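You operate a simulated robot arm through the tools that you are given. There is no shell and no other tool. Be economical: measure what you need, move in short steps, check, and stop when the job is done.

You run a simulated two-armed robot. Do the job below in one go: nothing can be reset, and whatever is moved stays where it is left.

TASK
Pick up the tall beige valve with one hand, pass it to the other hand and put it on the top of the square table.

It is judged by the outcome, as a careful person would: the job done as asked, and still so three seconds after it is handed in. It fails if anything else is knocked over, pushed out of place, dropped, spilled or broken.

THE ROBOT
Two 7-joint arms with two-finger grippers on one trunk, on a base that drives. Base frame: it is fixed to the floor where the robot stands at the start and does not move with it; the origin is under the middle of the robot, x ahead of it, y to its left, z up. Units: mm, rad, N and s.
The left shoulder is at the start at [60, 123, 945], the right one opposite. With the tool pointing down near the work surface each hand reaches from about 340 to 800 mm from the robot's upright axis, wherever it stands, measured 20 degrees to its own side. Places, roughly: tall beige valve (10x8x27 cm) [800, -200, 900]; top of the square table [2100, -5000, 800]. Payload 1.47 kg a hand.
The TCP of each hand is the grasp point between the finger pads, 16 mm short of the fingertips. In the tool frame z runs along the fingers and y along their closing line. The gripper opens to 87 mm. The gripper's body begins 55 mm behind the TCP.
Orientation is that of the tool frame in the base frame, as a unit quaternion [w, x, y, z]. With the fingers straight down and closing along the base's y, the tool's x points along the base's -x, its y along +y and its z along -z.

THE INTERFACE
- The arms move only by the tool send_rows. It takes "left_increments", "right_increments" or both (then of equal length, played together; a hand with none holds still); each is a list of rows, each a list of 3 entries, a list of its own where there are three numbers: the shift along the tool's x, y, z in units of 500 mm (1.0 is 500 mm), then the turn, a rotation vector about the tool's x, y, z in units of 90 degrees (1.0 is 90 degrees), then the finger opening in mm, from 0 to 87. In form: [[[tx, ty, tz], [ax, ay, az], hand], ...]. A call has 1 to 12 rows; each row is the pose to reach, as a shift and turn from the pose commanded when the call began, along the tool's axes at that moment. A call with a number of a shift or a turn outside -1 to 1 is refused whole. Each row takes 0.2 s and may step no farther than 50 mm and 0.15 rad from the row before; otherwise, or with a gripper value out of range, the whole call is refused. Where a pose cannot be reached the arm comes as near as it can. A force on the tool above 40 N (or 10 N above the force at the start of the call, whichever is more), or a blocked arm, ends the call early, and 0.2 s more pass. Each finger travels about 153 mm/s and halts on what it meets, pressing with about 27 N; the grip force reading is that of the motor and also rises with nothing between the fingers. The clock runs only during rows and for 0.2 s after the last one: add rows that repeat a pose to give the fingers time. It gives the time, the measured TCP pose, the force on the tool (base axes), the opening and the grip force at its end, in the units of the frame above (readings bear some noise), with the torque about the TCP (base axes, N m) and any sound that the robot's microphone picked up, and new pictures: "show" is both (left out), scene, wrist or none (wrist: the cameras of the hands that moved).
- Cameras (640 x 400 px; columns grow to the right, rows downward): "scene" is now at [93.4, -14.2, 1509]; the picture's right is [-0.16, -0.99, 0.00], its down [-0.67, 0.11, -0.73] and it looks along [0.72, -0.12, -0.68] (base axes); focal length 257 px, centre (320, 200). "left" rides on the left gripper at [73, -12, -90] in its tool frame; the picture's right is [0.16, 0.99, 0.00], its down [-0.72, 0.12, -0.68] and it looks along [-0.67, 0.11, 0.73] (tool axes); focal length 247 px, centre (320, 200). "right" rides on the right gripper at [73, 12, -90] in its tool frame; the picture's right is [-0.16, 0.99, 0.00], its down [-0.72, -0.12, -0.68] and it looks along [-0.67, -0.11, 0.73] (tool axes); focal length 247 px, centre (320, 200). There is no depth. A picture from a camera that has moved, and an enlarged one, comes with that camera's place and axes in the base frame and with its lens.
- raise_lower(by): slides the trunk up (or, below 0, down) by that many mm; the arms and the scene camera ride with it, the base frame stays. It gives what a move gives, with no picture.
- roll_base(legs): drives the robot by 1 to 6 legs, each [ahead, left, turn to the left] in mm, mm and rad, along the robot's own axes; the way and the turn of a leg run together, so that a leg with both is an arc; at most 1500 mm and 3.142 rad a leg. The arms and the cameras ride along, it lands a little off, and it stops where it bumps. It gives what a move gives, and a new picture of the scene camera.
- turn_head(pan, tilt): turns the head with the scene camera to pan (to the left, within 2.094 rad either way) and tilt (down, from -0.506 to 1.204), counted from straight ahead of the robot. It gives what a move gives, and a new picture of the scene camera.
- enlarge(camera, box): a new picture of the part [left, top, right, bottom] of that camera's present view, enlarged. It takes no simulated time.
- finish_job(): hands the job in; it is judged then, once.

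Work in short steps. Places have to be worked out from the pictures, the camera data and where the tool is seen: move nearer, look again, correct. Check each grasp and each placing, and mend what went wrong. You have 120 turns and 260 pictures in all, those below and enlarged ones among them. Open the grippers and draw the arms clear of the work before you hand the job in, unless the task says otherwise; then end with one line.

The tools are called after "Emit:" by a JSON object that holds its "method" and its "body". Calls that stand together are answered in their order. send_rows: Moves the arms, as the interface text tells. Its arguments: {"type":"object","properties":{"left_increments":{"type":"array"},"right_increments":{"type":"array"},"show":{"type":"string","enum":["both","scene","wrist","none"]}},"required":[]} The other tools are called the same way: raise_lower (by) slides the trunk up or down; roll_base (legs) drives the base; turn_head (pan, tilt) turns the head that bears the scene camera; enlarge (camera, box) takes an enlarged picture of a part of a camera's view; finish_job () hands the job in.

At the start:

```text
time: 0.0
left_position: [453.1, 104.8, 1091.8]
left_tcp_rot: [0.0, 0.0, 1.0, 0.0]
left_force: [0.0, 0.2, -1.0]
left_wrist_torque: [0.03, 0.02, -0.02]
left_finger_gap: 87.1
left_grasp_force: 0.0
right_position: [352.9, -300.3, 1092.2]
right_tcp_rot: [0.0, 0.0, 1.0, -0.001]
right_force: [-0.5, 0.6, 0.3]
right_wrist_torque: [-0.02, -0.01, 0.02]
right_finger_gap: 87.1
right_grasp_force: 0.0
trunk travel left (down, up): [-100.0, 130.0]
robot x, y, heading: [-2.2, 0.5, -0.001]
head pan, tilt: [-0.164, 0.752]
```

scene: 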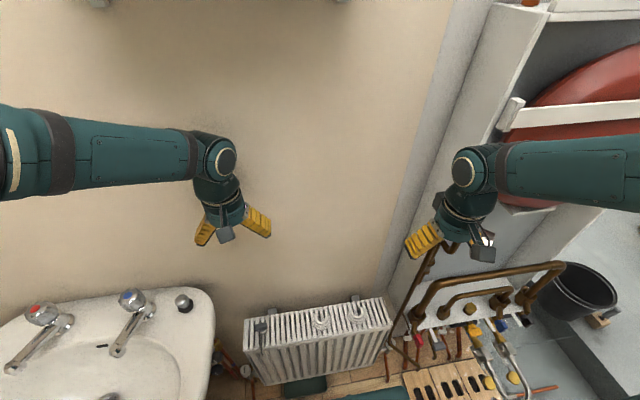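
right: 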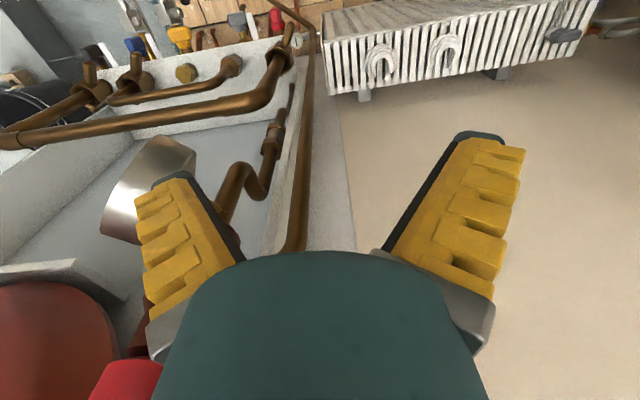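
left: 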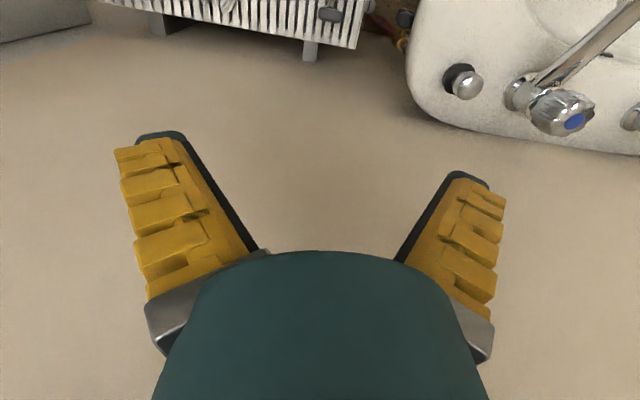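

The first picture does not clearly show the valve, so I look around with the head.

Emit:
{"method": "turn_head", "body": {"pan": 0, "tilt": 0.2}}

Emit:
{"method": "turn_head", "body": {"pan": -0.3, "tilt": 1.15}}

```text
time: 1.0
left_position: [452.0, 104.0, 1090.9]
left_tcp_rot: [0.0, -0.001, 1.0, 0.0]
left_force: [0.1, 0.0, 1.2]
left_wrist_torque: [0.03, 0.02, 0.0]
left_finger_gap: 86.9
left_grasp_force: 0.0
right_position: [354.9, -301.6, 1090.8]
right_tcp_rot: [0.0, 0.001, 1.0, 0.0]
right_force: [-0.3, 0.7, 0.2]
right_wrist_torque: [0.03, -0.04, 0.01]
right_finger_gap: 86.9
right_grasp_force: 0.2
trunk travel left (down, up): [-100.0, 130.0]
robot x, y, heading: [-1.0, -0.6, 0.004]
head pan, tilt: [0.0, 0.201]
camera scene: at [104.9, -0.7, 1558.7], right [0.0, -1.0, 0.0], down [-0.2, 0.0, -0.98], along [0.98, 0.0, -0.2], focal length 257 px, centre (320, 200)
```

scene: 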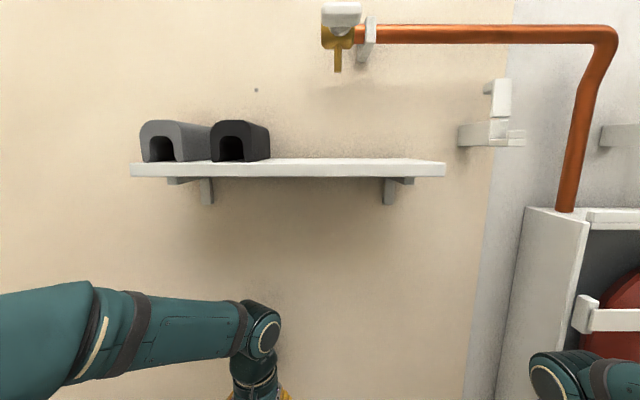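

```text
time: 2.2
left_position: [452.9, 104.8, 1091.0]
left_tcp_rot: [0.0, 0.0, 1.0, 0.0]
left_force: [0.7, 0.3, -0.9]
left_wrist_torque: [-0.02, -0.03, 0.01]
left_finger_gap: 86.8
left_grasp_force: 0.1
right_position: [353.4, -301.4, 1091.2]
right_tcp_rot: [0.0, -0.001, 1.0, 0.0]
right_force: [-0.5, -0.1, -0.1]
right_wrist_torque: [0.0, 0.0, -0.02]
right_finger_gap: 87.2
right_grasp_force: 0.0
trunk travel left (down, up): [-100.0, 130.0]
robot x, y, heading: [2.7, 2.2, 0.002]
head pan, tilt: [-0.3, 1.15]
camera scene: at [68.6, -18.3, 1480.3], right [-0.3, -0.96, 0.0], down [-0.87, 0.27, -0.41], along [0.39, -0.12, -0.91], focal length 257 px, centre (320, 200)
```

scene: 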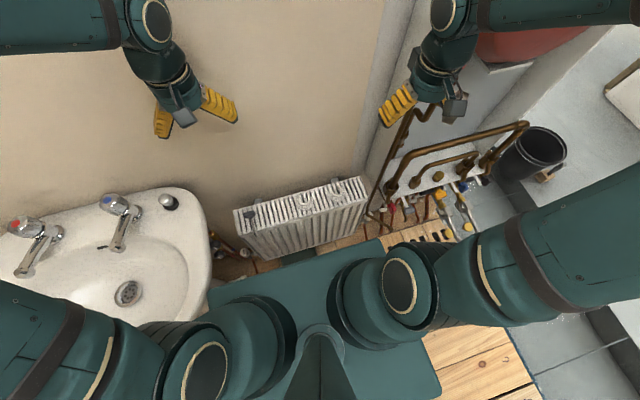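

Ahead there is only a wall, a shelf and a sink; I look to the right and further around for a standing surface with the valve.

Emit:
{"method": "turn_head", "body": {"pan": -1.0, "tilt": 0.5}}

Emit:
{"method": "turn_head", "body": {"pan": -2.0, "tilt": 0.4}}

Emit:
{"method": "turn_head", "body": {"pan": 1.0, "tilt": 0.5}}

```text
time: 3.3
left_position: [453.3, 104.5, 1090.6]
left_tcp_rot: [0.0, 0.0, 1.0, 0.001]
left_force: [-0.7, 0.4, 0.6]
left_wrist_torque: [0.05, 0.02, -0.02]
left_finger_gap: 87.1
left_grasp_force: 0.1
right_position: [354.1, -301.1, 1090.9]
right_tcp_rot: [0.0, -0.001, 1.0, 0.0]
right_force: [0.2, -0.7, 0.5]
right_wrist_torque: [0.02, 0.0, -0.04]
right_finger_gap: 87.1
right_grasp_force: 0.1
trunk travel left (down, up): [-100.0, 130.0]
robot x, y, heading: [-0.2, -2.4, -0.002]
head pan, tilt: [-1.0, 0.499]
camera scene: at [60.9, -77.2, 1531.0], right [-0.84, -0.54, 0.0], down [-0.26, 0.4, -0.88], along [0.47, -0.74, -0.48], focal length 257 px, centre (320, 200)
```

scene: 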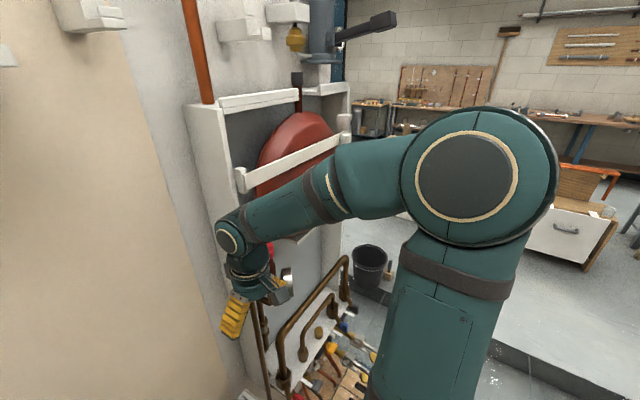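

```text
time: 4.5
left_position: [453.7, 103.2, 1091.7]
left_tcp_rot: [0.0, 0.0, 1.0, 0.0]
left_force: [0.5, 0.2, -0.2]
left_wrist_torque: [-0.04, 0.01, 0.0]
left_finger_gap: 87.0
left_grasp_force: 0.2
right_position: [355.7, -300.2, 1091.4]
right_tcp_rot: [0.0, 0.0, 1.0, 0.0]
right_force: [-0.4, -0.2, -0.4]
right_wrist_torque: [0.0, -0.01, 0.0]
right_finger_gap: 86.8
right_grasp_force: 0.1
trunk travel left (down, up): [-100.0, 130.0]
robot x, y, heading: [-0.6, -2.0, 0.001]
head pan, tilt: [-2.0, 0.4]
camera scene: at [-26.8, -84.9, 1540.2], right [-0.91, 0.42, 0.0], down [0.16, 0.35, -0.92], along [-0.38, -0.84, -0.39], focal length 257 px, centre (320, 200)
```

scene: 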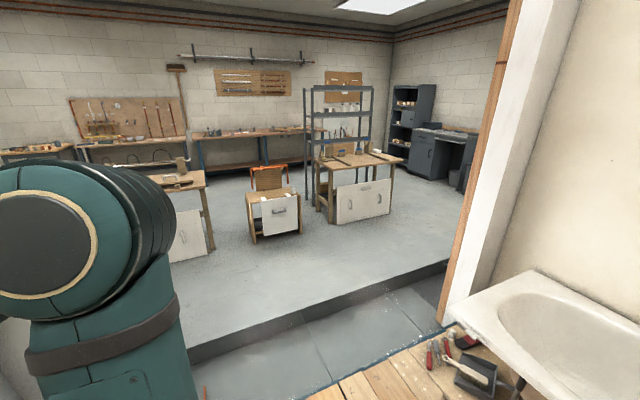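

```text
time: 7.1
left_position: [453.1, 104.2, 1090.8]
left_tcp_rot: [0.0, 0.001, 1.0, -0.001]
left_force: [-0.5, 0.6, 0.5]
left_wrist_torque: [0.01, -0.03, 0.0]
left_finger_gap: 87.0
left_grasp_force: 0.0
right_position: [355.3, -301.1, 1092.3]
right_tcp_rot: [0.0, 0.0, 1.0, 0.0]
right_force: [-0.2, 0.8, -0.2]
right_wrist_torque: [-0.02, -0.03, -0.03]
right_finger_gap: 87.2
right_grasp_force: 0.0
trunk travel left (down, up): [-100.0, 130.0]
robot x, y, heading: [-0.0, 1.7, 0.004]
head pan, tilt: [1.0, 0.499]
camera scene: at [60.9, 75.8, 1531.1], right [0.84, -0.54, 0.0], down [-0.26, -0.4, -0.88], along [0.47, 0.74, -0.48], focal length 257 px, centre (320, 200)
```

scene: 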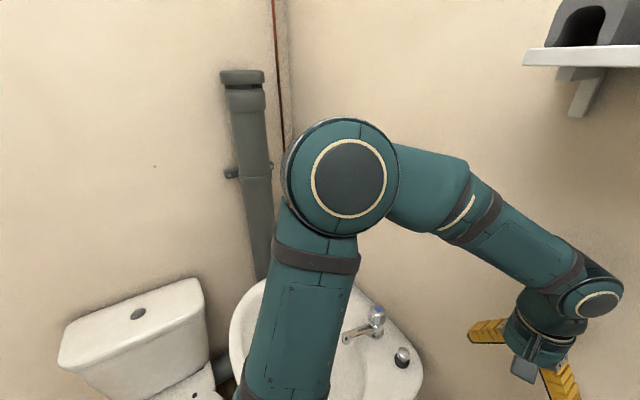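

The valve is not obvious yet. I look at the right area with enlargement, including around the cabinet.

Emit:
{"method": "turn_head", "body": {"pan": -0.8, "tilt": 0.1}}

Emit:
{"method": "enlarge", "body": {"camera": "scene", "box": [160, 0, 480, 200]}}

Emit:
{"method": "enlarge", "body": {"camera": "right", "box": [0, 0, 320, 400]}}

```text
time: 8.9
left_position: [453.7, 103.7, 1091.6]
left_tcp_rot: [0.0, 0.0, 1.0, -0.001]
left_force: [-0.2, 0.0, 0.4]
left_wrist_torque: [0.03, 0.02, 0.0]
left_finger_gap: 86.7
left_grasp_force: 0.0
right_position: [354.5, -301.2, 1091.2]
right_tcp_rot: [0.0, 0.001, 1.0, 0.0]
right_force: [0.3, -0.4, 0.2]
right_wrist_torque: [0.03, -0.01, 0.01]
right_finger_gap: 87.0
right_grasp_force: 0.1
trunk travel left (down, up): [-100.0, 130.0]
robot x, y, heading: [0.2, 0.3, -0.001]
head pan, tilt: [-0.799, 0.099]
camera scene: at [75.9, -66.7, 1568.2], right [-0.72, -0.7, 0.0], down [-0.07, 0.07, -0.99], along [0.69, -0.71, -0.1], focal length 257 px, centre (320, 200)
```

scene: 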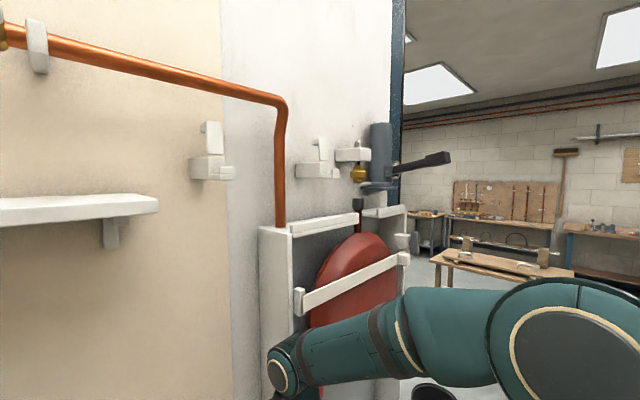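

```text
2.00 times, centred on (320, 100) of scene
camera zoom: at [75.9, -66.7, 1568.2], right [-0.72, -0.7, 0.0], down [-0.07, 0.07, -0.99], along [0.69, -0.71, -0.1], focal length 514 px, centre (320, 400)
```

zoom: 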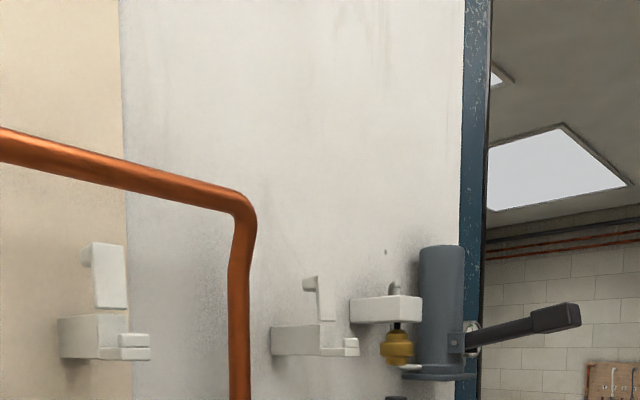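

```text
1.00 times, centred on (160, 200) of right (not enlarged: the box is as wide or as high as the picture)
camera zoom: at [280.1, -289.4, 1180.2], right [0.16, 0.99, 0.0], down [0.72, -0.12, 0.68], along [0.67, -0.11, -0.73], focal length 247 px, centre (480, 200)
```

zoom: 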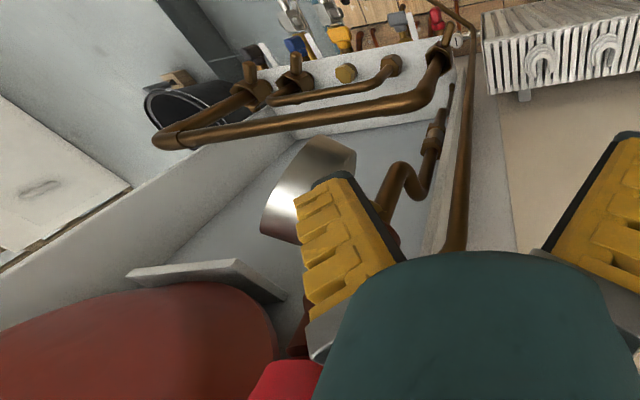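

The square table direction agrees with the far small table at about [1950,-4900]. The wall ahead sits at x≈500 so the valve is probably behind it; I look at the floor to the right for a way out.

Emit:
{"method": "turn_head", "body": {"pan": -1.6, "tilt": 0.8}}

Emit:
{"method": "turn_head", "body": {"pan": -2.09, "tilt": 0.9}}

```text
time: 10.1
left_position: [452.4, 103.4, 1091.5]
left_tcp_rot: [0.0, 0.0, 1.0, 0.0]
left_force: [0.3, 0.2, -0.6]
left_wrist_torque: [-0.04, -0.01, -0.03]
left_finger_gap: 87.0
left_grasp_force: 0.0
right_position: [353.5, -300.2, 1091.6]
right_tcp_rot: [0.0, 0.001, 1.0, 0.0]
right_force: [-0.6, -0.9, 0.1]
right_wrist_torque: [0.01, 0.02, -0.01]
right_finger_gap: 87.0
right_grasp_force: 0.1
trunk travel left (down, up): [-100.0, 130.0]
robot x, y, heading: [1.1, -0.2, -0.0]
head pan, tilt: [-1.6, 0.799]
camera scene: at [9.4, -81.3, 1505.2], right [-1.0, 0.03, 0.0], down [0.02, 0.72, -0.7], along [-0.02, -0.7, -0.72], focal length 257 px, centre (320, 200)
```

scene: 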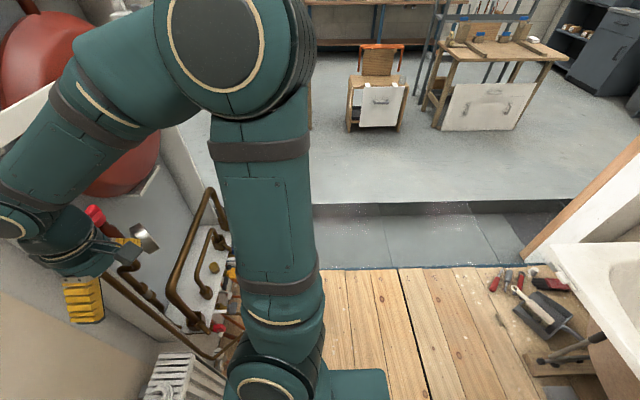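

```text
time: 11.0
left_position: [452.6, 103.5, 1091.8]
left_tcp_rot: [0.0, -0.001, 1.0, 0.0]
left_force: [-0.5, 0.6, 0.1]
left_wrist_torque: [-0.02, 0.0, -0.02]
left_finger_gap: 86.7
left_grasp_force: 0.1
right_position: [354.5, -300.0, 1091.4]
right_tcp_rot: [0.0, 0.0, 1.0, 0.0]
right_force: [-0.1, -0.1, -0.1]
right_wrist_torque: [0.03, 0.01, -0.02]
right_finger_gap: 87.0
right_grasp_force: 0.1
trunk travel left (down, up): [-100.0, 130.0]
robot x, y, heading: [-2.6, 3.6, -0.001]
head pan, tilt: [-2.089, 0.901]
camera scene: at [-25.7, -66.3, 1497.2], right [-0.87, 0.49, 0.0], down [0.39, 0.68, -0.62], along [-0.31, -0.54, -0.78], focal length 257 px, centre (320, 200)
```

scene: 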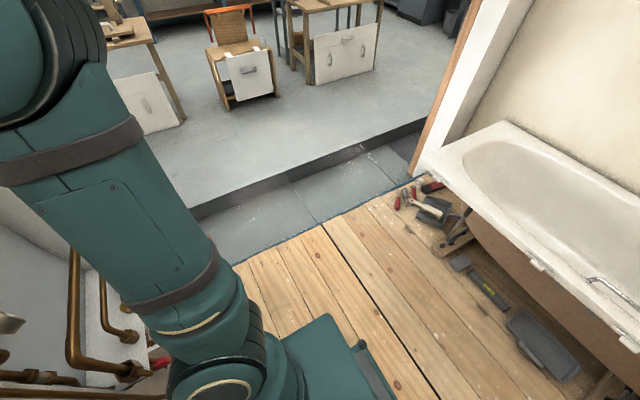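

No valve in this bay, so I'll leave it: back away from the wall, then turn toward the room and look behind the partition.

Emit:
{"method": "roll_base", "body": {"legs": [[-350, 0, 0]]}}

Emit:
{"method": "turn_head", "body": {"pan": -0.5, "tilt": 0.6}}

```text
time: 13.3
left_position: [105.7, 101.7, 1091.6]
left_tcp_rot: [0.001, 0.003, 1.0, 0.001]
left_force: [-0.2, 0.4, -0.1]
left_wrist_torque: [0.01, -0.03, -0.01]
left_finger_gap: 86.9
left_grasp_force: 0.1
right_position: [4.6, -302.5, 1091.0]
right_tcp_rot: [0.0, 0.003, 1.0, 0.0]
right_force: [0.8, 0.0, -0.2]
right_wrist_torque: [-0.02, 0.02, 0.03]
right_finger_gap: 86.9
right_grasp_force: 0.1
trunk travel left (down, up): [-100.0, 130.0]
robot x, y, heading: [-350.8, 0.9, -0.006]
head pan, tilt: [-2.089, 0.901]
camera scene: at [-374.4, -65.0, 1497.2], right [-0.87, 0.5, 0.0], down [0.39, 0.68, -0.62], along [-0.31, -0.54, -0.78], focal length 257 px, centre (320, 200)
```

scene: 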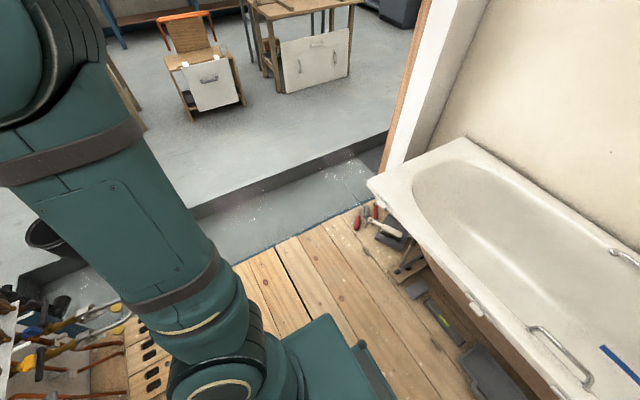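

```text
time: 14.9
left_position: [106.9, 101.9, 1091.8]
left_tcp_rot: [-0.001, 0.004, 1.0, 0.0]
left_force: [-0.3, 0.0, 0.2]
left_wrist_torque: [-0.02, 0.01, 0.01]
left_finger_gap: 87.2
left_grasp_force: 0.0
right_position: [4.8, -301.9, 1091.0]
right_tcp_rot: [0.0, 0.003, 1.0, 0.001]
right_force: [-0.4, -0.5, -0.1]
right_wrist_torque: [0.0, 0.0, 0.0]
right_finger_gap: 87.0
right_grasp_force: 0.0
trunk travel left (down, up): [-100.0, 130.0]
robot x, y, heading: [-347.1, 7.0, -0.007]
head pan, tilt: [-0.499, 0.6]
camera scene: at [-258.4, -42.5, 1522.0], right [-0.48, -0.87, 0.0], down [-0.49, 0.27, -0.83], along [0.72, -0.4, -0.57], focal length 257 px, centre (320, 200)
```

scene: 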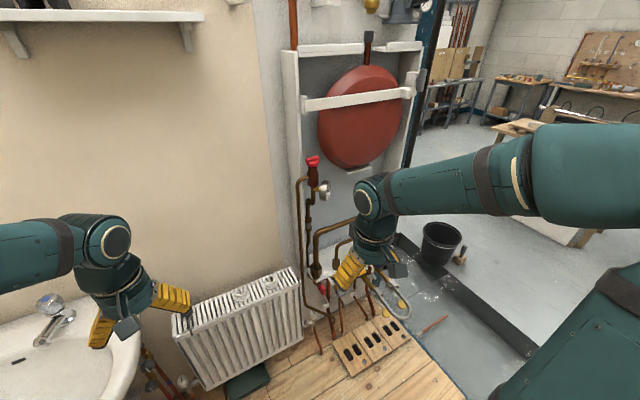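

The bay is clear behind me. I turn right toward the opening and go out a little.

Emit:
{"method": "roll_base", "body": {"legs": [[0, 0, -1.57]]}}

Emit:
{"method": "turn_head", "body": {"pan": 0.1, "tilt": 0.6}}

```text
time: 19.2
left_position: [-249.3, -453.1, 1090.8]
left_tcp_rot: [0.0, 0.711, 0.703, -0.001]
left_force: [0.1, -0.9, -0.7]
left_wrist_torque: [0.01, -0.01, -0.05]
left_finger_gap: 87.0
left_grasp_force: 0.1
right_position: [-651.9, -350.4, 1090.5]
right_tcp_rot: [0.0, 0.712, 0.702, 0.001]
right_force: [-0.7, -0.4, -0.3]
right_wrist_torque: [0.0, -0.01, 0.03]
right_finger_gap: 87.1
right_grasp_force: 0.0
trunk travel left (down, up): [-100.0, 130.0]
robot x, y, heading: [-353.5, 3.8, -1.585]
head pan, tilt: [-0.499, 0.6]
camera scene: at [-389.2, -86.6, 1522.0], right [-0.87, 0.49, 0.0], down [0.28, 0.49, -0.83], along [-0.4, -0.72, -0.56], focal length 257 px, centre (320, 200)
```

scene: 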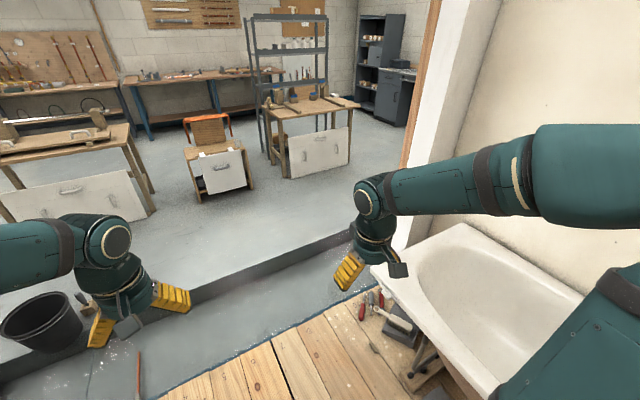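

```text
time: 20.2
left_position: [-248.1, -452.9, 1091.3]
left_tcp_rot: [0.0, 0.712, 0.703, 0.0]
left_force: [-0.5, -0.6, -0.2]
left_wrist_torque: [0.0, -0.01, 0.0]
left_finger_gap: 87.0
left_grasp_force: 0.0
right_position: [-652.5, -348.9, 1091.4]
right_tcp_rot: [0.0, 0.711, 0.703, 0.0]
right_force: [0.7, 0.8, -0.6]
right_wrist_torque: [0.01, 0.0, -0.03]
right_finger_gap: 86.8
right_grasp_force: 0.1
trunk travel left (down, up): [-100.0, 130.0]
robot x, y, heading: [-349.7, 0.9, -1.58]
head pan, tilt: [0.099, 0.6]
camera scene: at [-338.2, -97.6, 1522.0], right [-1.0, -0.09, 0.0], down [-0.05, 0.56, -0.83], along [0.07, -0.82, -0.56], focal length 257 px, centre (320, 200)
```

scene: 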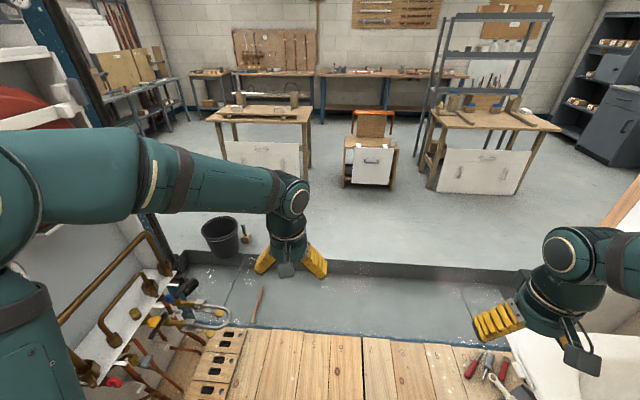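

Opening ahead is clear at x≈-350. I drive ahead 900 mm and look left behind the partition.

Emit:
{"method": "roll_base", "body": {"legs": [[900, 0, 0]]}}

Emit:
{"method": "turn_head", "body": {"pan": 1.0, "tilt": 0.4}}

```text
time: 24.9
left_position: [-265.3, -1363.4, 1091.0]
left_tcp_rot: [0.0, 0.713, 0.701, 0.001]
left_force: [-0.2, -0.4, 0.9]
left_wrist_torque: [0.01, 0.03, 0.01]
left_finger_gap: 86.9
left_grasp_force: 0.1
right_position: [-668.6, -1257.3, 1090.6]
right_tcp_rot: [0.0, 0.714, 0.701, -0.001]
right_force: [-0.2, -0.4, -0.6]
right_wrist_torque: [-0.01, -0.01, 0.02]
right_finger_gap: 87.5
right_grasp_force: 0.1
trunk travel left (down, up): [-100.0, 130.0]
robot x, y, heading: [-358.3, -906.1, -1.588]
head pan, tilt: [0.099, 0.6]
camera scene: at [-352.7, -1007.1, 1522.0], right [-1.0, -0.08, 0.0], down [-0.05, 0.56, -0.82], along [0.07, -0.82, -0.57], focal length 257 px, centre (320, 200)
```

scene: 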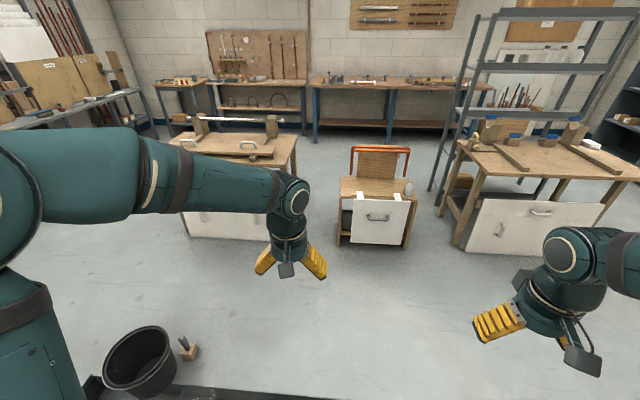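

```text
time: 26.1
left_position: [-265.2, -1363.0, 1090.8]
left_tcp_rot: [0.0, 0.714, 0.7, 0.0]
left_force: [1.1, -0.1, 0.0]
left_wrist_torque: [0.02, -0.02, 0.0]
left_finger_gap: 86.9
left_grasp_force: 0.1
right_position: [-669.1, -1256.2, 1090.1]
right_tcp_rot: [0.0, 0.714, 0.7, 0.0]
right_force: [-0.2, 0.0, 0.0]
right_wrist_torque: [-0.01, 0.0, -0.03]
right_finger_gap: 86.8
right_grasp_force: 0.0
trunk travel left (down, up): [-100.0, 130.0]
robot x, y, heading: [-362.4, -911.1, -1.59]
head pan, tilt: [1.0, 0.4]
camera scene: at [-282.8, -970.1, 1540.2], right [-0.56, -0.83, 0.0], down [-0.32, 0.22, -0.92], along [0.77, -0.51, -0.39], focal length 257 px, centre (320, 200)
```

scene: 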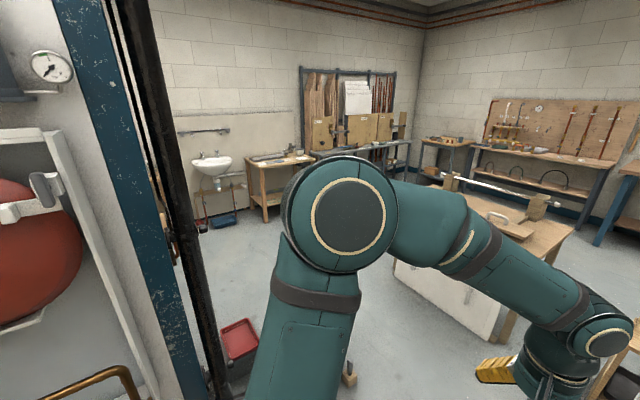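

Past the partition's end (blue post) the room opens to +x. I go 500 mm further and look back-left behind the partition.

Emit:
{"method": "roll_base", "body": {"legs": [[500, 0, 0]]}}

Emit:
{"method": "turn_head", "body": {"pan": 1.9, "tilt": 0.4}}

```text
time: 29.0
left_position: [-280.1, -1849.3, 1090.4]
left_tcp_rot: [0.0, 0.717, 0.697, 0.0]
left_force: [-0.2, -0.5, 0.5]
left_wrist_torque: [0.01, 0.01, 0.01]
left_finger_gap: 87.3
left_grasp_force: 0.0
right_position: [-681.6, -1741.1, 1090.7]
right_tcp_rot: [-0.001, 0.716, 0.698, 0.0]
right_force: [0.8, 0.0, -0.3]
right_wrist_torque: [0.0, 0.01, -0.02]
right_finger_gap: 87.0
right_grasp_force: 0.1
trunk travel left (down, up): [-100.0, 130.0]
robot x, y, heading: [-372.0, -1394.2, -1.598]
head pan, tilt: [1.0, 0.4]
camera scene: at [-293.9, -1457.1, 1540.2], right [-0.56, -0.83, 0.0], down [-0.32, 0.22, -0.92], along [0.76, -0.52, -0.39], focal length 257 px, centre (320, 200)
```

scene: 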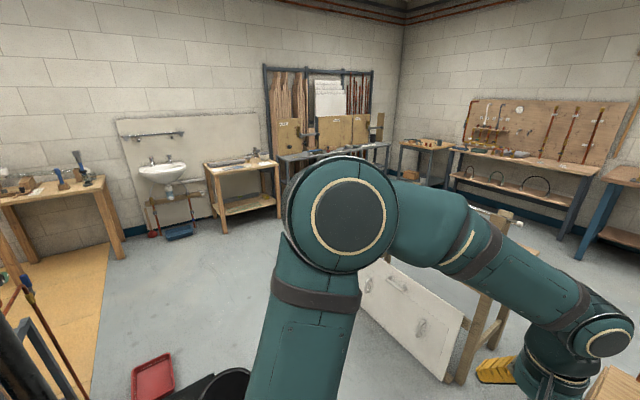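

```text
time: 30.2
left_position: [-278.5, -1848.9, 1091.6]
left_tcp_rot: [0.001, 0.716, 0.698, 0.0]
left_force: [-0.6, -0.5, -0.1]
left_wrist_torque: [0.04, 0.02, 0.0]
left_finger_gap: 87.1
left_grasp_force: 0.1
right_position: [-681.1, -1740.6, 1090.4]
right_tcp_rot: [0.0, 0.716, 0.698, -0.001]
right_force: [-0.1, 0.5, 0.1]
right_wrist_torque: [-0.02, 0.01, -0.01]
right_finger_gap: 86.9
right_grasp_force: 0.1
trunk travel left (down, up): [-100.0, 130.0]
robot x, y, heading: [-373.5, -1394.3, -1.602]
head pan, tilt: [1.901, 0.4]
camera scene: at [-282.2, -1376.6, 1540.2], right [0.3, -0.95, 0.0], down [-0.37, -0.12, -0.92], along [0.88, 0.28, -0.39], focal length 257 px, centre (320, 200)
```

scene: 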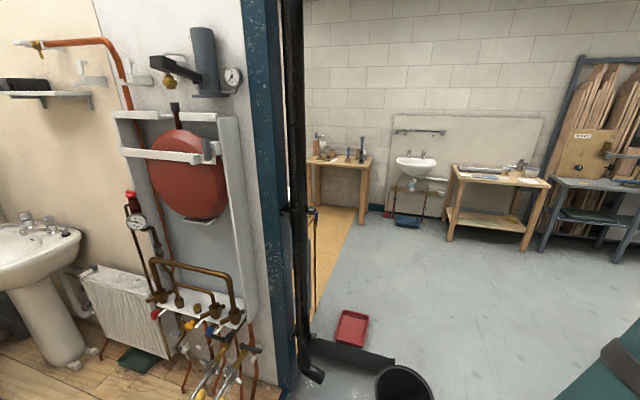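

The route to the space behind the partition passes between the black bucket and the vise table; I measure that gap.

Emit:
{"method": "turn_head", "body": {"pan": 1.5, "tilt": 0.7}}

Emit:
{"method": "turn_head", "body": {"pan": 0.5, "tilt": 0.7}}

```text
time: 31.1
left_position: [-279.6, -1849.6, 1091.2]
left_tcp_rot: [0.0, 0.717, 0.697, 0.0]
left_force: [0.1, -0.9, 0.2]
left_wrist_torque: [0.02, 0.03, -0.02]
left_finger_gap: 87.1
left_grasp_force: 0.1
right_position: [-680.6, -1740.6, 1091.3]
right_tcp_rot: [0.0, 0.716, 0.698, 0.001]
right_force: [-0.1, -0.1, 0.0]
right_wrist_torque: [-0.03, -0.04, 0.0]
right_finger_gap: 86.9
right_grasp_force: 0.1
trunk travel left (down, up): [-100.0, 130.0]
robot x, y, heading: [-375.9, -1392.9, -1.594]
head pan, tilt: [1.499, 0.7]
camera scene: at [-286.0, -1412.5, 1513.4], right [-0.1, -1.0, 0.0], down [-0.64, 0.06, -0.77], along [0.76, -0.07, -0.64], focal length 257 px, centre (320, 200)
```

scene: 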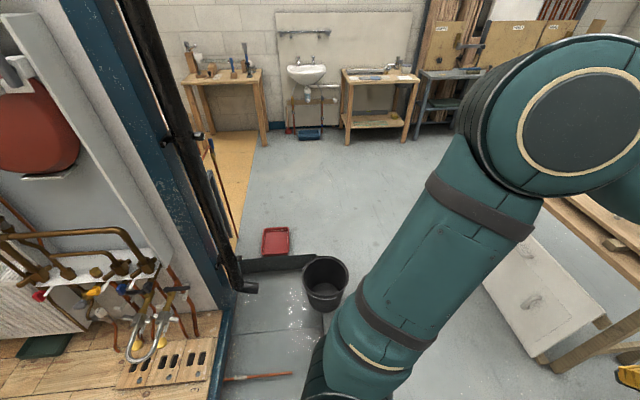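

```text
time: 32.4
left_position: [-278.9, -1848.7, 1091.0]
left_tcp_rot: [0.0, 0.716, 0.698, 0.0]
left_force: [-0.3, -0.3, 0.3]
left_wrist_torque: [0.02, 0.02, 0.0]
left_finger_gap: 87.1
left_grasp_force: 0.1
right_position: [-682.4, -1740.2, 1090.3]
right_tcp_rot: [0.0, 0.716, 0.698, 0.001]
right_force: [-0.6, -0.3, -0.8]
right_wrist_torque: [0.01, -0.04, -0.01]
right_finger_gap: 86.9
right_grasp_force: 0.1
trunk travel left (down, up): [-100.0, 130.0]
robot x, y, heading: [-371.1, -1390.9, -1.599]
head pan, tilt: [0.499, 0.7]
camera scene: at [-331.8, -1479.9, 1513.4], right [-0.89, -0.46, 0.0], down [-0.29, 0.57, -0.76], along [0.35, -0.68, -0.64], focal length 257 px, centre (320, 200)
```

scene: 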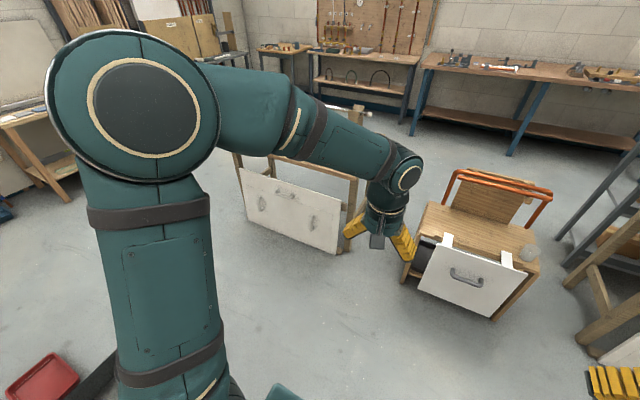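

Gap is about y −1730 … −2500, base about 640 wide, so I pass at y≈−2115. First: forward, turn to heading 0, strafe right.

Emit:
{"method": "roll_base", "body": {"legs": [[320, 0, 0], [0, 0, 1.598], [0, -400, 0]]}}

Emit:
{"method": "turn_head", "body": {"pan": 0, "tilt": 0.7}}

```text
time: 41.9
left_position: [70.0, -2007.6, 1091.3]
left_tcp_rot: [0.0, 0.005, 1.0, 0.0]
left_force: [-0.1, 0.0, -0.5]
left_wrist_torque: [-0.01, -0.02, -0.01]
left_finger_gap: 87.0
left_grasp_force: 0.1
right_position: [-33.6, -2411.2, 1091.0]
right_tcp_rot: [0.0, 0.005, 1.0, 0.0]
right_force: [0.3, 0.3, 0.1]
right_wrist_torque: [0.01, 0.0, 0.01]
right_finger_gap: 87.1
right_grasp_force: 0.0
trunk travel left (down, up): [-100.0, 130.0]
robot x, y, heading: [-386.2, -2104.6, -0.012]
head pan, tilt: [0.499, 0.7]
camera scene: at [-298.6, -2067.5, 1513.4], right [0.47, -0.88, 0.0], down [-0.57, -0.3, -0.77], along [0.68, 0.36, -0.64], focal length 257 px, centre (320, 200)
```

scene: 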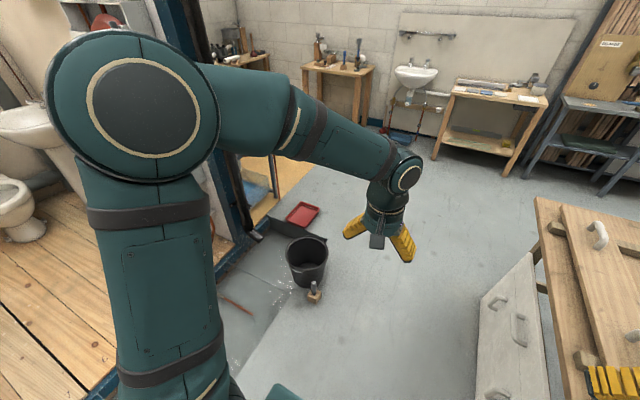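

```text
time: 42.9
left_position: [69.0, -2006.8, 1092.1]
left_tcp_rot: [0.0, 0.005, 1.0, 0.0]
left_force: [0.4, -0.9, -0.3]
left_wrist_torque: [0.01, -0.01, 0.0]
left_finger_gap: 87.0
left_grasp_force: 0.1
right_position: [-33.8, -2411.4, 1091.1]
right_tcp_rot: [0.0, 0.004, 1.0, -0.001]
right_force: [-0.5, 0.2, -0.9]
right_wrist_torque: [-0.01, 0.02, 0.0]
right_finger_gap: 87.1
right_grasp_force: 0.1
trunk travel left (down, up): [-100.0, 130.0]
robot x, y, heading: [-388.4, -2103.5, -0.014]
head pan, tilt: [0.0, 0.7]
camera scene: at [-288.7, -2108.0, 1513.4], right [-0.01, -1.0, 0.0], down [-0.64, 0.01, -0.76], along [0.76, -0.01, -0.64], focal length 257 px, centre (320, 200)
```

scene: 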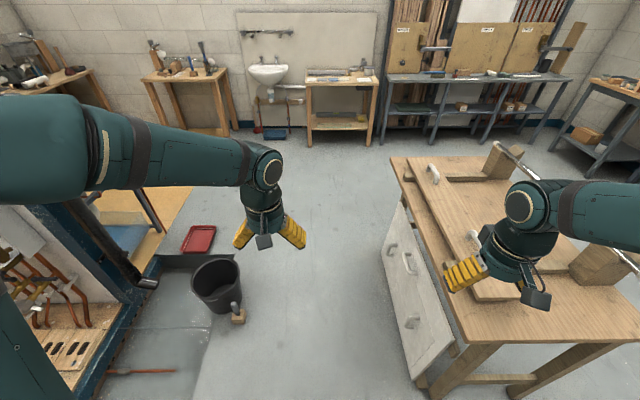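

Gap centre is about y=-2055, so I shift 50 left and go forward in a moderate step, then check alignment.

Emit:
{"method": "roll_base", "body": {"legs": [[0, 50, 0.014], [450, 0, 0]]}}

Emit:
{"method": "turn_head", "body": {"pan": 0.3, "tilt": 1.1}}

```text
time: 46.3
left_position: [523.5, -1954.0, 1090.0]
left_tcp_rot: [0.0, 0.002, 1.0, 0.0]
left_force: [-0.2, -0.1, 0.0]
left_wrist_torque: [-0.01, 0.01, -0.01]
left_finger_gap: 86.8
left_grasp_force: 0.1
right_position: [424.1, -2359.0, 1091.7]
right_tcp_rot: [0.0, 0.001, 1.0, 0.0]
right_force: [-0.2, 0.3, -0.3]
right_wrist_torque: [-0.01, 0.0, 0.01]
right_finger_gap: 87.1
right_grasp_force: 0.0
trunk travel left (down, up): [-100.0, 130.0]
robot x, y, heading: [69.9, -2056.0, -0.006]
head pan, tilt: [0.0, 0.7]
camera scene: at [167.1, -2056.8, 1513.3], right [0.0, -1.0, 0.0], down [-0.64, 0.0, -0.76], along [0.76, 0.0, -0.64], focal length 257 px, centre (320, 200)
```

scene: 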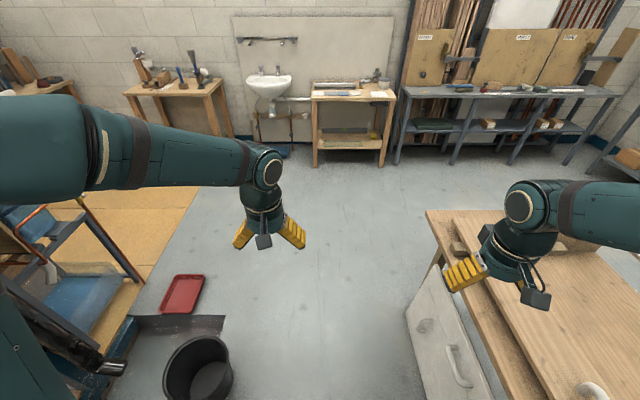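

```text
time: 47.2
left_position: [523.6, -1953.0, 1091.2]
left_tcp_rot: [0.0, 0.002, 1.0, 0.0]
left_force: [0.7, 0.4, -0.3]
left_wrist_torque: [0.04, 0.01, 0.01]
left_finger_gap: 86.9
left_grasp_force: 0.1
right_position: [423.4, -2357.1, 1090.4]
right_tcp_rot: [0.0, 0.002, 1.0, 0.0]
right_force: [-0.6, 0.0, 1.0]
right_wrist_torque: [-0.04, 0.01, 0.0]
right_finger_gap: 86.8
right_grasp_force: 0.1
trunk travel left (down, up): [-100.0, 130.0]
robot x, y, heading: [70.5, -2055.7, -0.008]
head pan, tilt: [0.3, 1.1]
camera scene: at [141.9, -2038.1, 1483.4], right [0.29, -0.96, 0.0], down [-0.85, -0.26, -0.45], along [0.43, 0.13, -0.89], focal length 257 px, centre (320, 200)
```

scene: 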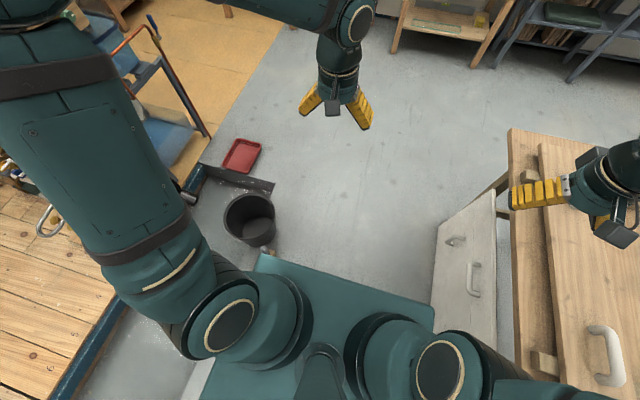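

The visible green plate is the chest (z≈900), the base is hidden under it. Gap centre at floor level is about y=−2085; I shift right 30 and go forward.

Emit:
{"method": "roll_base", "body": {"legs": [[0, -30, 0.008], [600, 0, 0]]}}

Emit:
{"method": "turn_head", "body": {"pan": 0.9, "tilt": 0.4}}

```text
time: 51.1
left_position: [1123.2, -1975.9, 1091.2]
left_tcp_rot: [0.001, -0.001, 1.0, -0.001]
left_force: [-0.3, 0.1, 0.7]
left_wrist_torque: [0.02, 0.05, 0.01]
left_finger_gap: 86.8
left_grasp_force: 0.1
right_position: [1026.8, -2382.7, 1090.8]
right_tcp_rot: [0.0, -0.002, 1.0, 0.0]
right_force: [-0.6, -0.7, -0.2]
right_wrist_torque: [0.02, 0.0, -0.03]
right_finger_gap: 87.0
right_grasp_force: 0.1
trunk travel left (down, up): [-100.0, 130.0]
robot x, y, heading: [671.4, -2083.3, 0.006]
head pan, tilt: [0.3, 1.1]
camera scene: at [743.2, -2064.7, 1483.4], right [0.3, -0.95, 0.0], down [-0.85, -0.27, -0.45], along [0.43, 0.14, -0.89], focal length 257 px, centre (320, 200)
```

scene: 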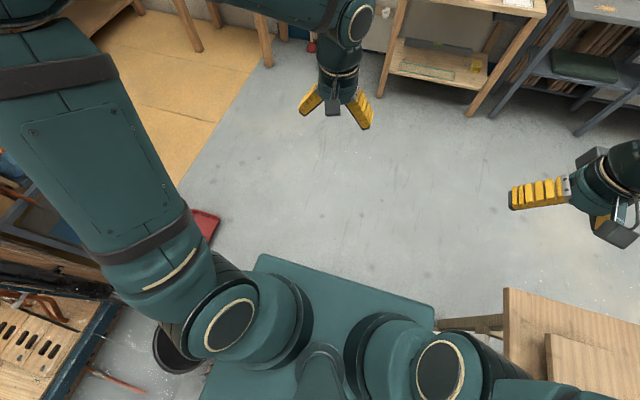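

```text
time: 52.2
left_position: [1123.0, -1975.9, 1090.6]
left_tcp_rot: [0.0, -0.002, 1.0, -0.001]
left_force: [0.8, 0.9, -0.5]
left_wrist_torque: [0.03, 0.01, 0.01]
left_finger_gap: 87.1
left_grasp_force: 0.1
right_position: [1025.7, -2382.8, 1091.4]
right_tcp_rot: [0.001, -0.002, 1.0, 0.0]
right_force: [-0.2, -0.2, 0.1]
right_wrist_torque: [-0.01, 0.02, 0.01]
right_finger_gap: 87.0
right_grasp_force: 0.1
trunk travel left (down, up): [-100.0, 130.0]
robot x, y, heading: [673.1, -2082.8, 0.0]
head pan, tilt: [0.901, 0.4]
camera scene: at [739.6, -2010.8, 1540.2], right [0.79, -0.62, 0.0], down [-0.24, -0.31, -0.92], along [0.57, 0.72, -0.39], focal length 257 px, centre (320, 200)
```

scene: 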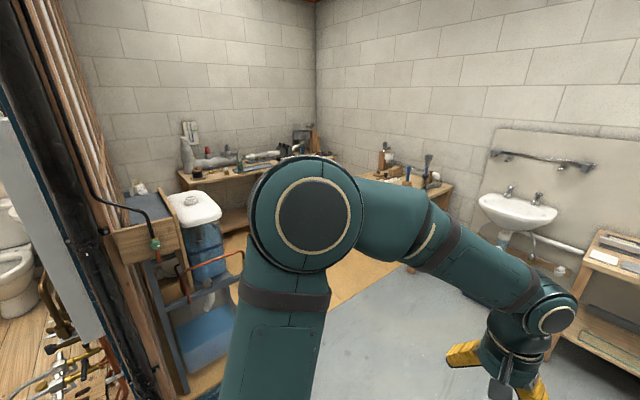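

The predicted valve place projects to about (146,202), where a grey-topped box with a whitish item stands. Enlarging.

Emit:
{"method": "enlarge", "body": {"camera": "scene", "box": [60, 120, 260, 245]}}

Emit:
{"method": "turn_head", "body": {"pan": 1.6, "tilt": 0.4}}

```text
3.20 times, centred on (160, 182) of scene
camera zoom: at [739.6, -2010.8, 1540.2], right [0.79, -0.62, 0.0], down [-0.24, -0.31, -0.92], along [0.57, 0.72, -0.39], focal length 822 px, centre (832, 256)
```

zoom: 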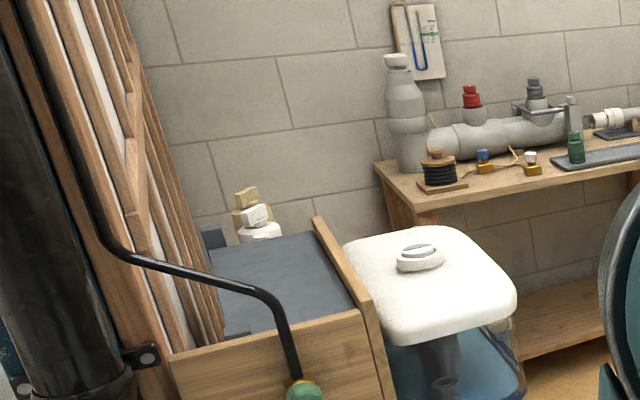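

```text
time: 53.3
left_position: [1123.3, -1976.1, 1091.5]
left_tcp_rot: [0.0, -0.002, 1.0, 0.0]
left_force: [-0.3, 0.7, -0.4]
left_wrist_torque: [-0.02, 0.0, -0.01]
left_finger_gap: 87.1
left_grasp_force: 0.0
right_position: [1025.7, -2382.0, 1091.1]
right_tcp_rot: [-0.001, -0.002, 1.0, 0.0]
right_force: [-0.4, -0.4, -0.2]
right_wrist_torque: [0.02, 0.03, -0.03]
right_finger_gap: 86.8
right_grasp_force: 0.1
trunk travel left (down, up): [-100.0, 130.0]
robot x, y, heading: [672.3, -2082.3, 0.002]
head pan, tilt: [1.6, 0.4]
camera scene: at [679.3, -1991.0, 1540.2], right [1.0, 0.03, 0.0], down [0.01, -0.39, -0.92], along [-0.03, 0.92, -0.39], focal length 257 px, centre (320, 200)
```

scene: 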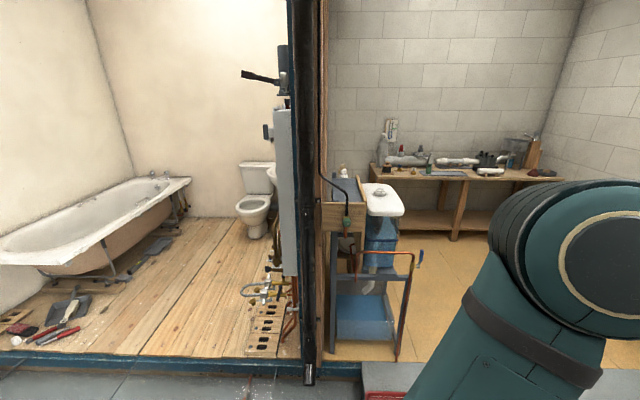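

I see a beige item at the far end of the grey-topped box, about [800,-200] — behind the partition as expected. I drive around: ahead to x≈1620, turn left, up to y≈-700.

Emit:
{"method": "roll_base", "body": {"legs": [[950, 0, 0], [0, 0, 1.57], [1300, 0, 0]]}}

Emit:
{"method": "turn_head", "body": {"pan": 1.2, "tilt": 0.5}}

```text
time: 68.3
left_position: [1513.5, -331.4, 1091.5]
left_tcp_rot: [0.0, 0.71, -0.704, 0.0]
left_force: [-1.3, -0.1, 0.1]
left_wrist_torque: [0.0, -0.01, -0.02]
left_finger_gap: 86.9
left_grasp_force: 0.1
right_position: [1919.6, -427.6, 1091.4]
right_tcp_rot: [0.0, 0.71, -0.705, -0.001]
right_force: [-0.6, 1.1, -0.2]
right_wrist_torque: [-0.05, 0.01, -0.02]
right_finger_gap: 86.8
right_grasp_force: 0.1
trunk travel left (down, up): [-100.0, 130.0]
robot x, y, heading: [1619.9, -783.9, 1.581]
head pan, tilt: [1.6, 0.4]
camera scene: at [1529.8, -777.3, 1540.2], right [-0.04, 1.0, 0.0], down [0.39, 0.01, -0.92], along [-0.92, -0.03, -0.39], focal length 257 px, centre (320, 200)
```

scene: 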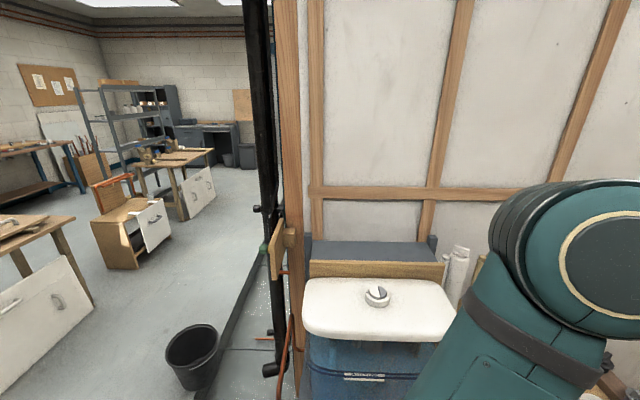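

```text
time: 69.2
left_position: [1513.4, -331.4, 1091.6]
left_tcp_rot: [0.0, 0.709, -0.705, 0.0]
left_force: [-0.1, 0.9, -0.4]
left_wrist_torque: [0.04, 0.0, 0.01]
left_finger_gap: 87.0
left_grasp_force: 0.1
right_position: [1919.1, -426.8, 1090.3]
right_tcp_rot: [0.0, 0.71, -0.705, 0.0]
right_force: [0.5, 0.2, -0.8]
right_wrist_torque: [-0.01, 0.02, 0.0]
right_finger_gap: 87.1
right_grasp_force: 0.1
trunk travel left (down, up): [-100.0, 130.0]
robot x, y, heading: [1614.0, -783.2, 1.579]
head pan, tilt: [1.201, 0.499]
camera scene: at [1537.3, -741.9, 1531.1], right [0.35, 0.94, 0.0], down [0.45, -0.17, -0.88], along [-0.82, 0.31, -0.48], focal length 257 px, centre (320, 200)
```

scene: 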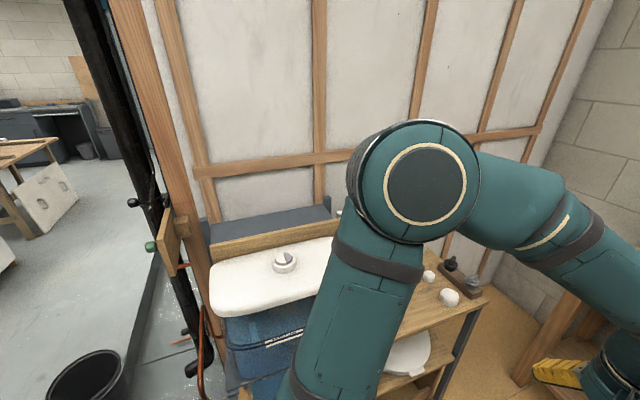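

A wooden bench with items stands beside the tank. I move level with it and turn to face it (−x).

Emit:
{"method": "roll_base", "body": {"legs": [[530, -60, 0], [0, 0, 1.56]]}}

Emit:
{"method": "turn_head", "body": {"pan": 0, "tilt": 0.6}}

```text
time: 76.0
left_position: [1223.1, -362.4, 1091.5]
left_tcp_rot: [0.0, 1.0, -0.007, 0.0]
left_force: [0.6, -0.3, 0.3]
left_wrist_torque: [0.04, -0.04, 0.0]
left_finger_gap: 86.9
left_grasp_force: 0.1
right_position: [1325.6, 40.8, 1091.8]
right_tcp_rot: [0.0, 1.0, -0.006, 0.0]
right_force: [-0.6, 0.3, -0.5]
right_wrist_torque: [-0.01, 0.03, -0.02]
right_finger_gap: 86.9
right_grasp_force: 0.1
trunk travel left (down, up): [-100.0, 130.0]
robot x, y, heading: [1673.1, -262.6, 3.125]
head pan, tilt: [1.201, 0.499]
camera scene: at [1634.6, -349.3, 1531.1], right [-0.93, 0.37, 0.0], down [0.18, 0.44, -0.88], along [-0.33, -0.81, -0.48], focal length 257 px, centre (320, 200)
```

scene: 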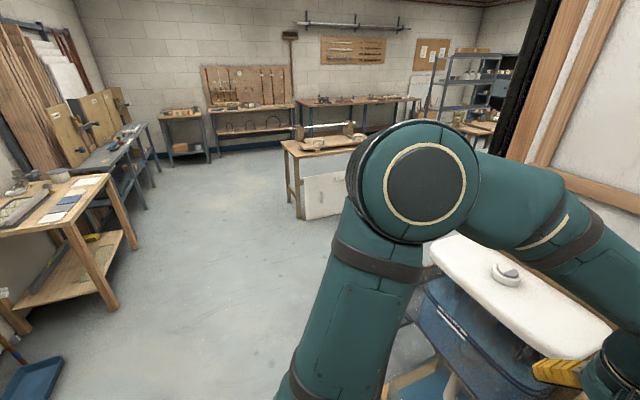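

```text
time: 77.4
left_position: [1223.3, -362.4, 1091.5]
left_tcp_rot: [-0.001, 1.0, -0.005, 0.0]
left_force: [-0.6, 1.4, 0.8]
left_wrist_torque: [-0.01, -0.01, 0.03]
left_finger_gap: 86.9
left_grasp_force: 0.1
right_position: [1326.0, 41.3, 1091.6]
right_tcp_rot: [0.0, 1.0, -0.006, -0.001]
right_force: [-0.2, 0.0, -0.7]
right_wrist_torque: [-0.03, -0.02, 0.02]
right_finger_gap: 86.9
right_grasp_force: 0.2
trunk travel left (down, up): [-100.0, 130.0]
robot x, y, heading: [1676.5, -267.9, 3.129]
head pan, tilt: [0.0, 0.6]
camera scene: at [1580.2, -263.7, 1522.0], right [0.01, 1.0, 0.0], down [0.56, -0.01, -0.83], along [-0.83, 0.01, -0.56], focal length 257 px, centre (320, 200)
```

scene: 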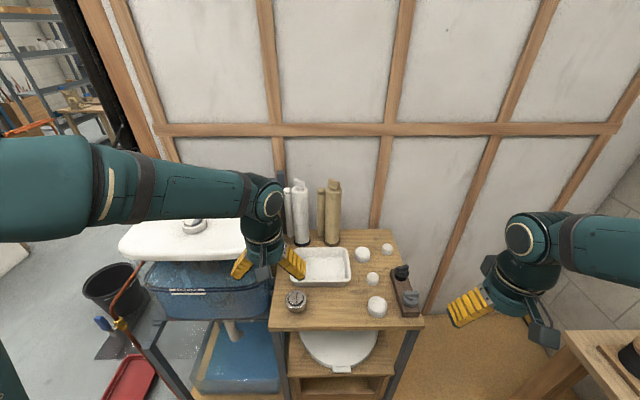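

Now the bench shows: a white tall item and a beige tall one at its back. Enlarge to inspect.

Emit:
{"method": "enlarge", "body": {"camera": "scene", "box": [240, 150, 440, 275]}}

Emit:
{"method": "enlarge", "body": {"camera": "scene", "box": [200, 210, 456, 370]}}

```text
3.20 times, centred on (340, 212) of scene
camera zoom: at [1580.2, -263.7, 1522.0], right [0.01, 1.0, 0.0], down [0.56, -0.01, -0.83], along [-0.83, 0.01, -0.56], focal length 822 px, centre (256, 160)
```

zoom: 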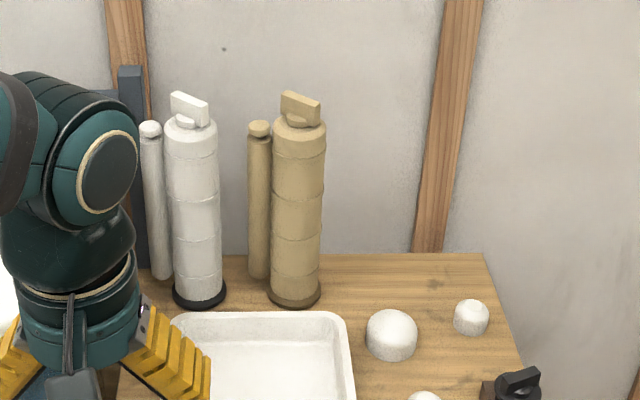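

```text
2.50 times, centred on (328, 290) of scene
camera zoom: at [1580.2, -263.7, 1522.0], right [0.01, 1.0, 0.0], down [0.56, -0.01, -0.83], along [-0.83, 0.01, -0.56], focal length 642 px, centre (300, -25)
```

zoom: 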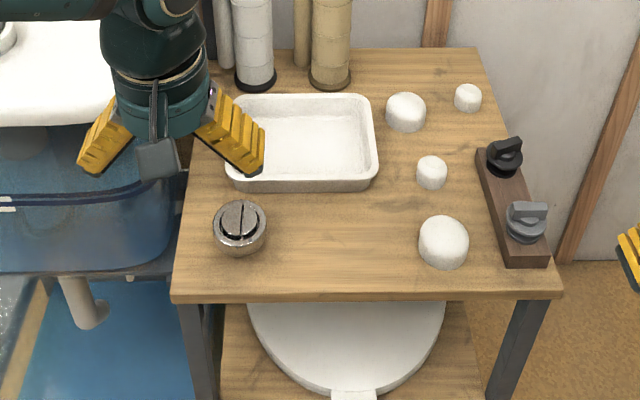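

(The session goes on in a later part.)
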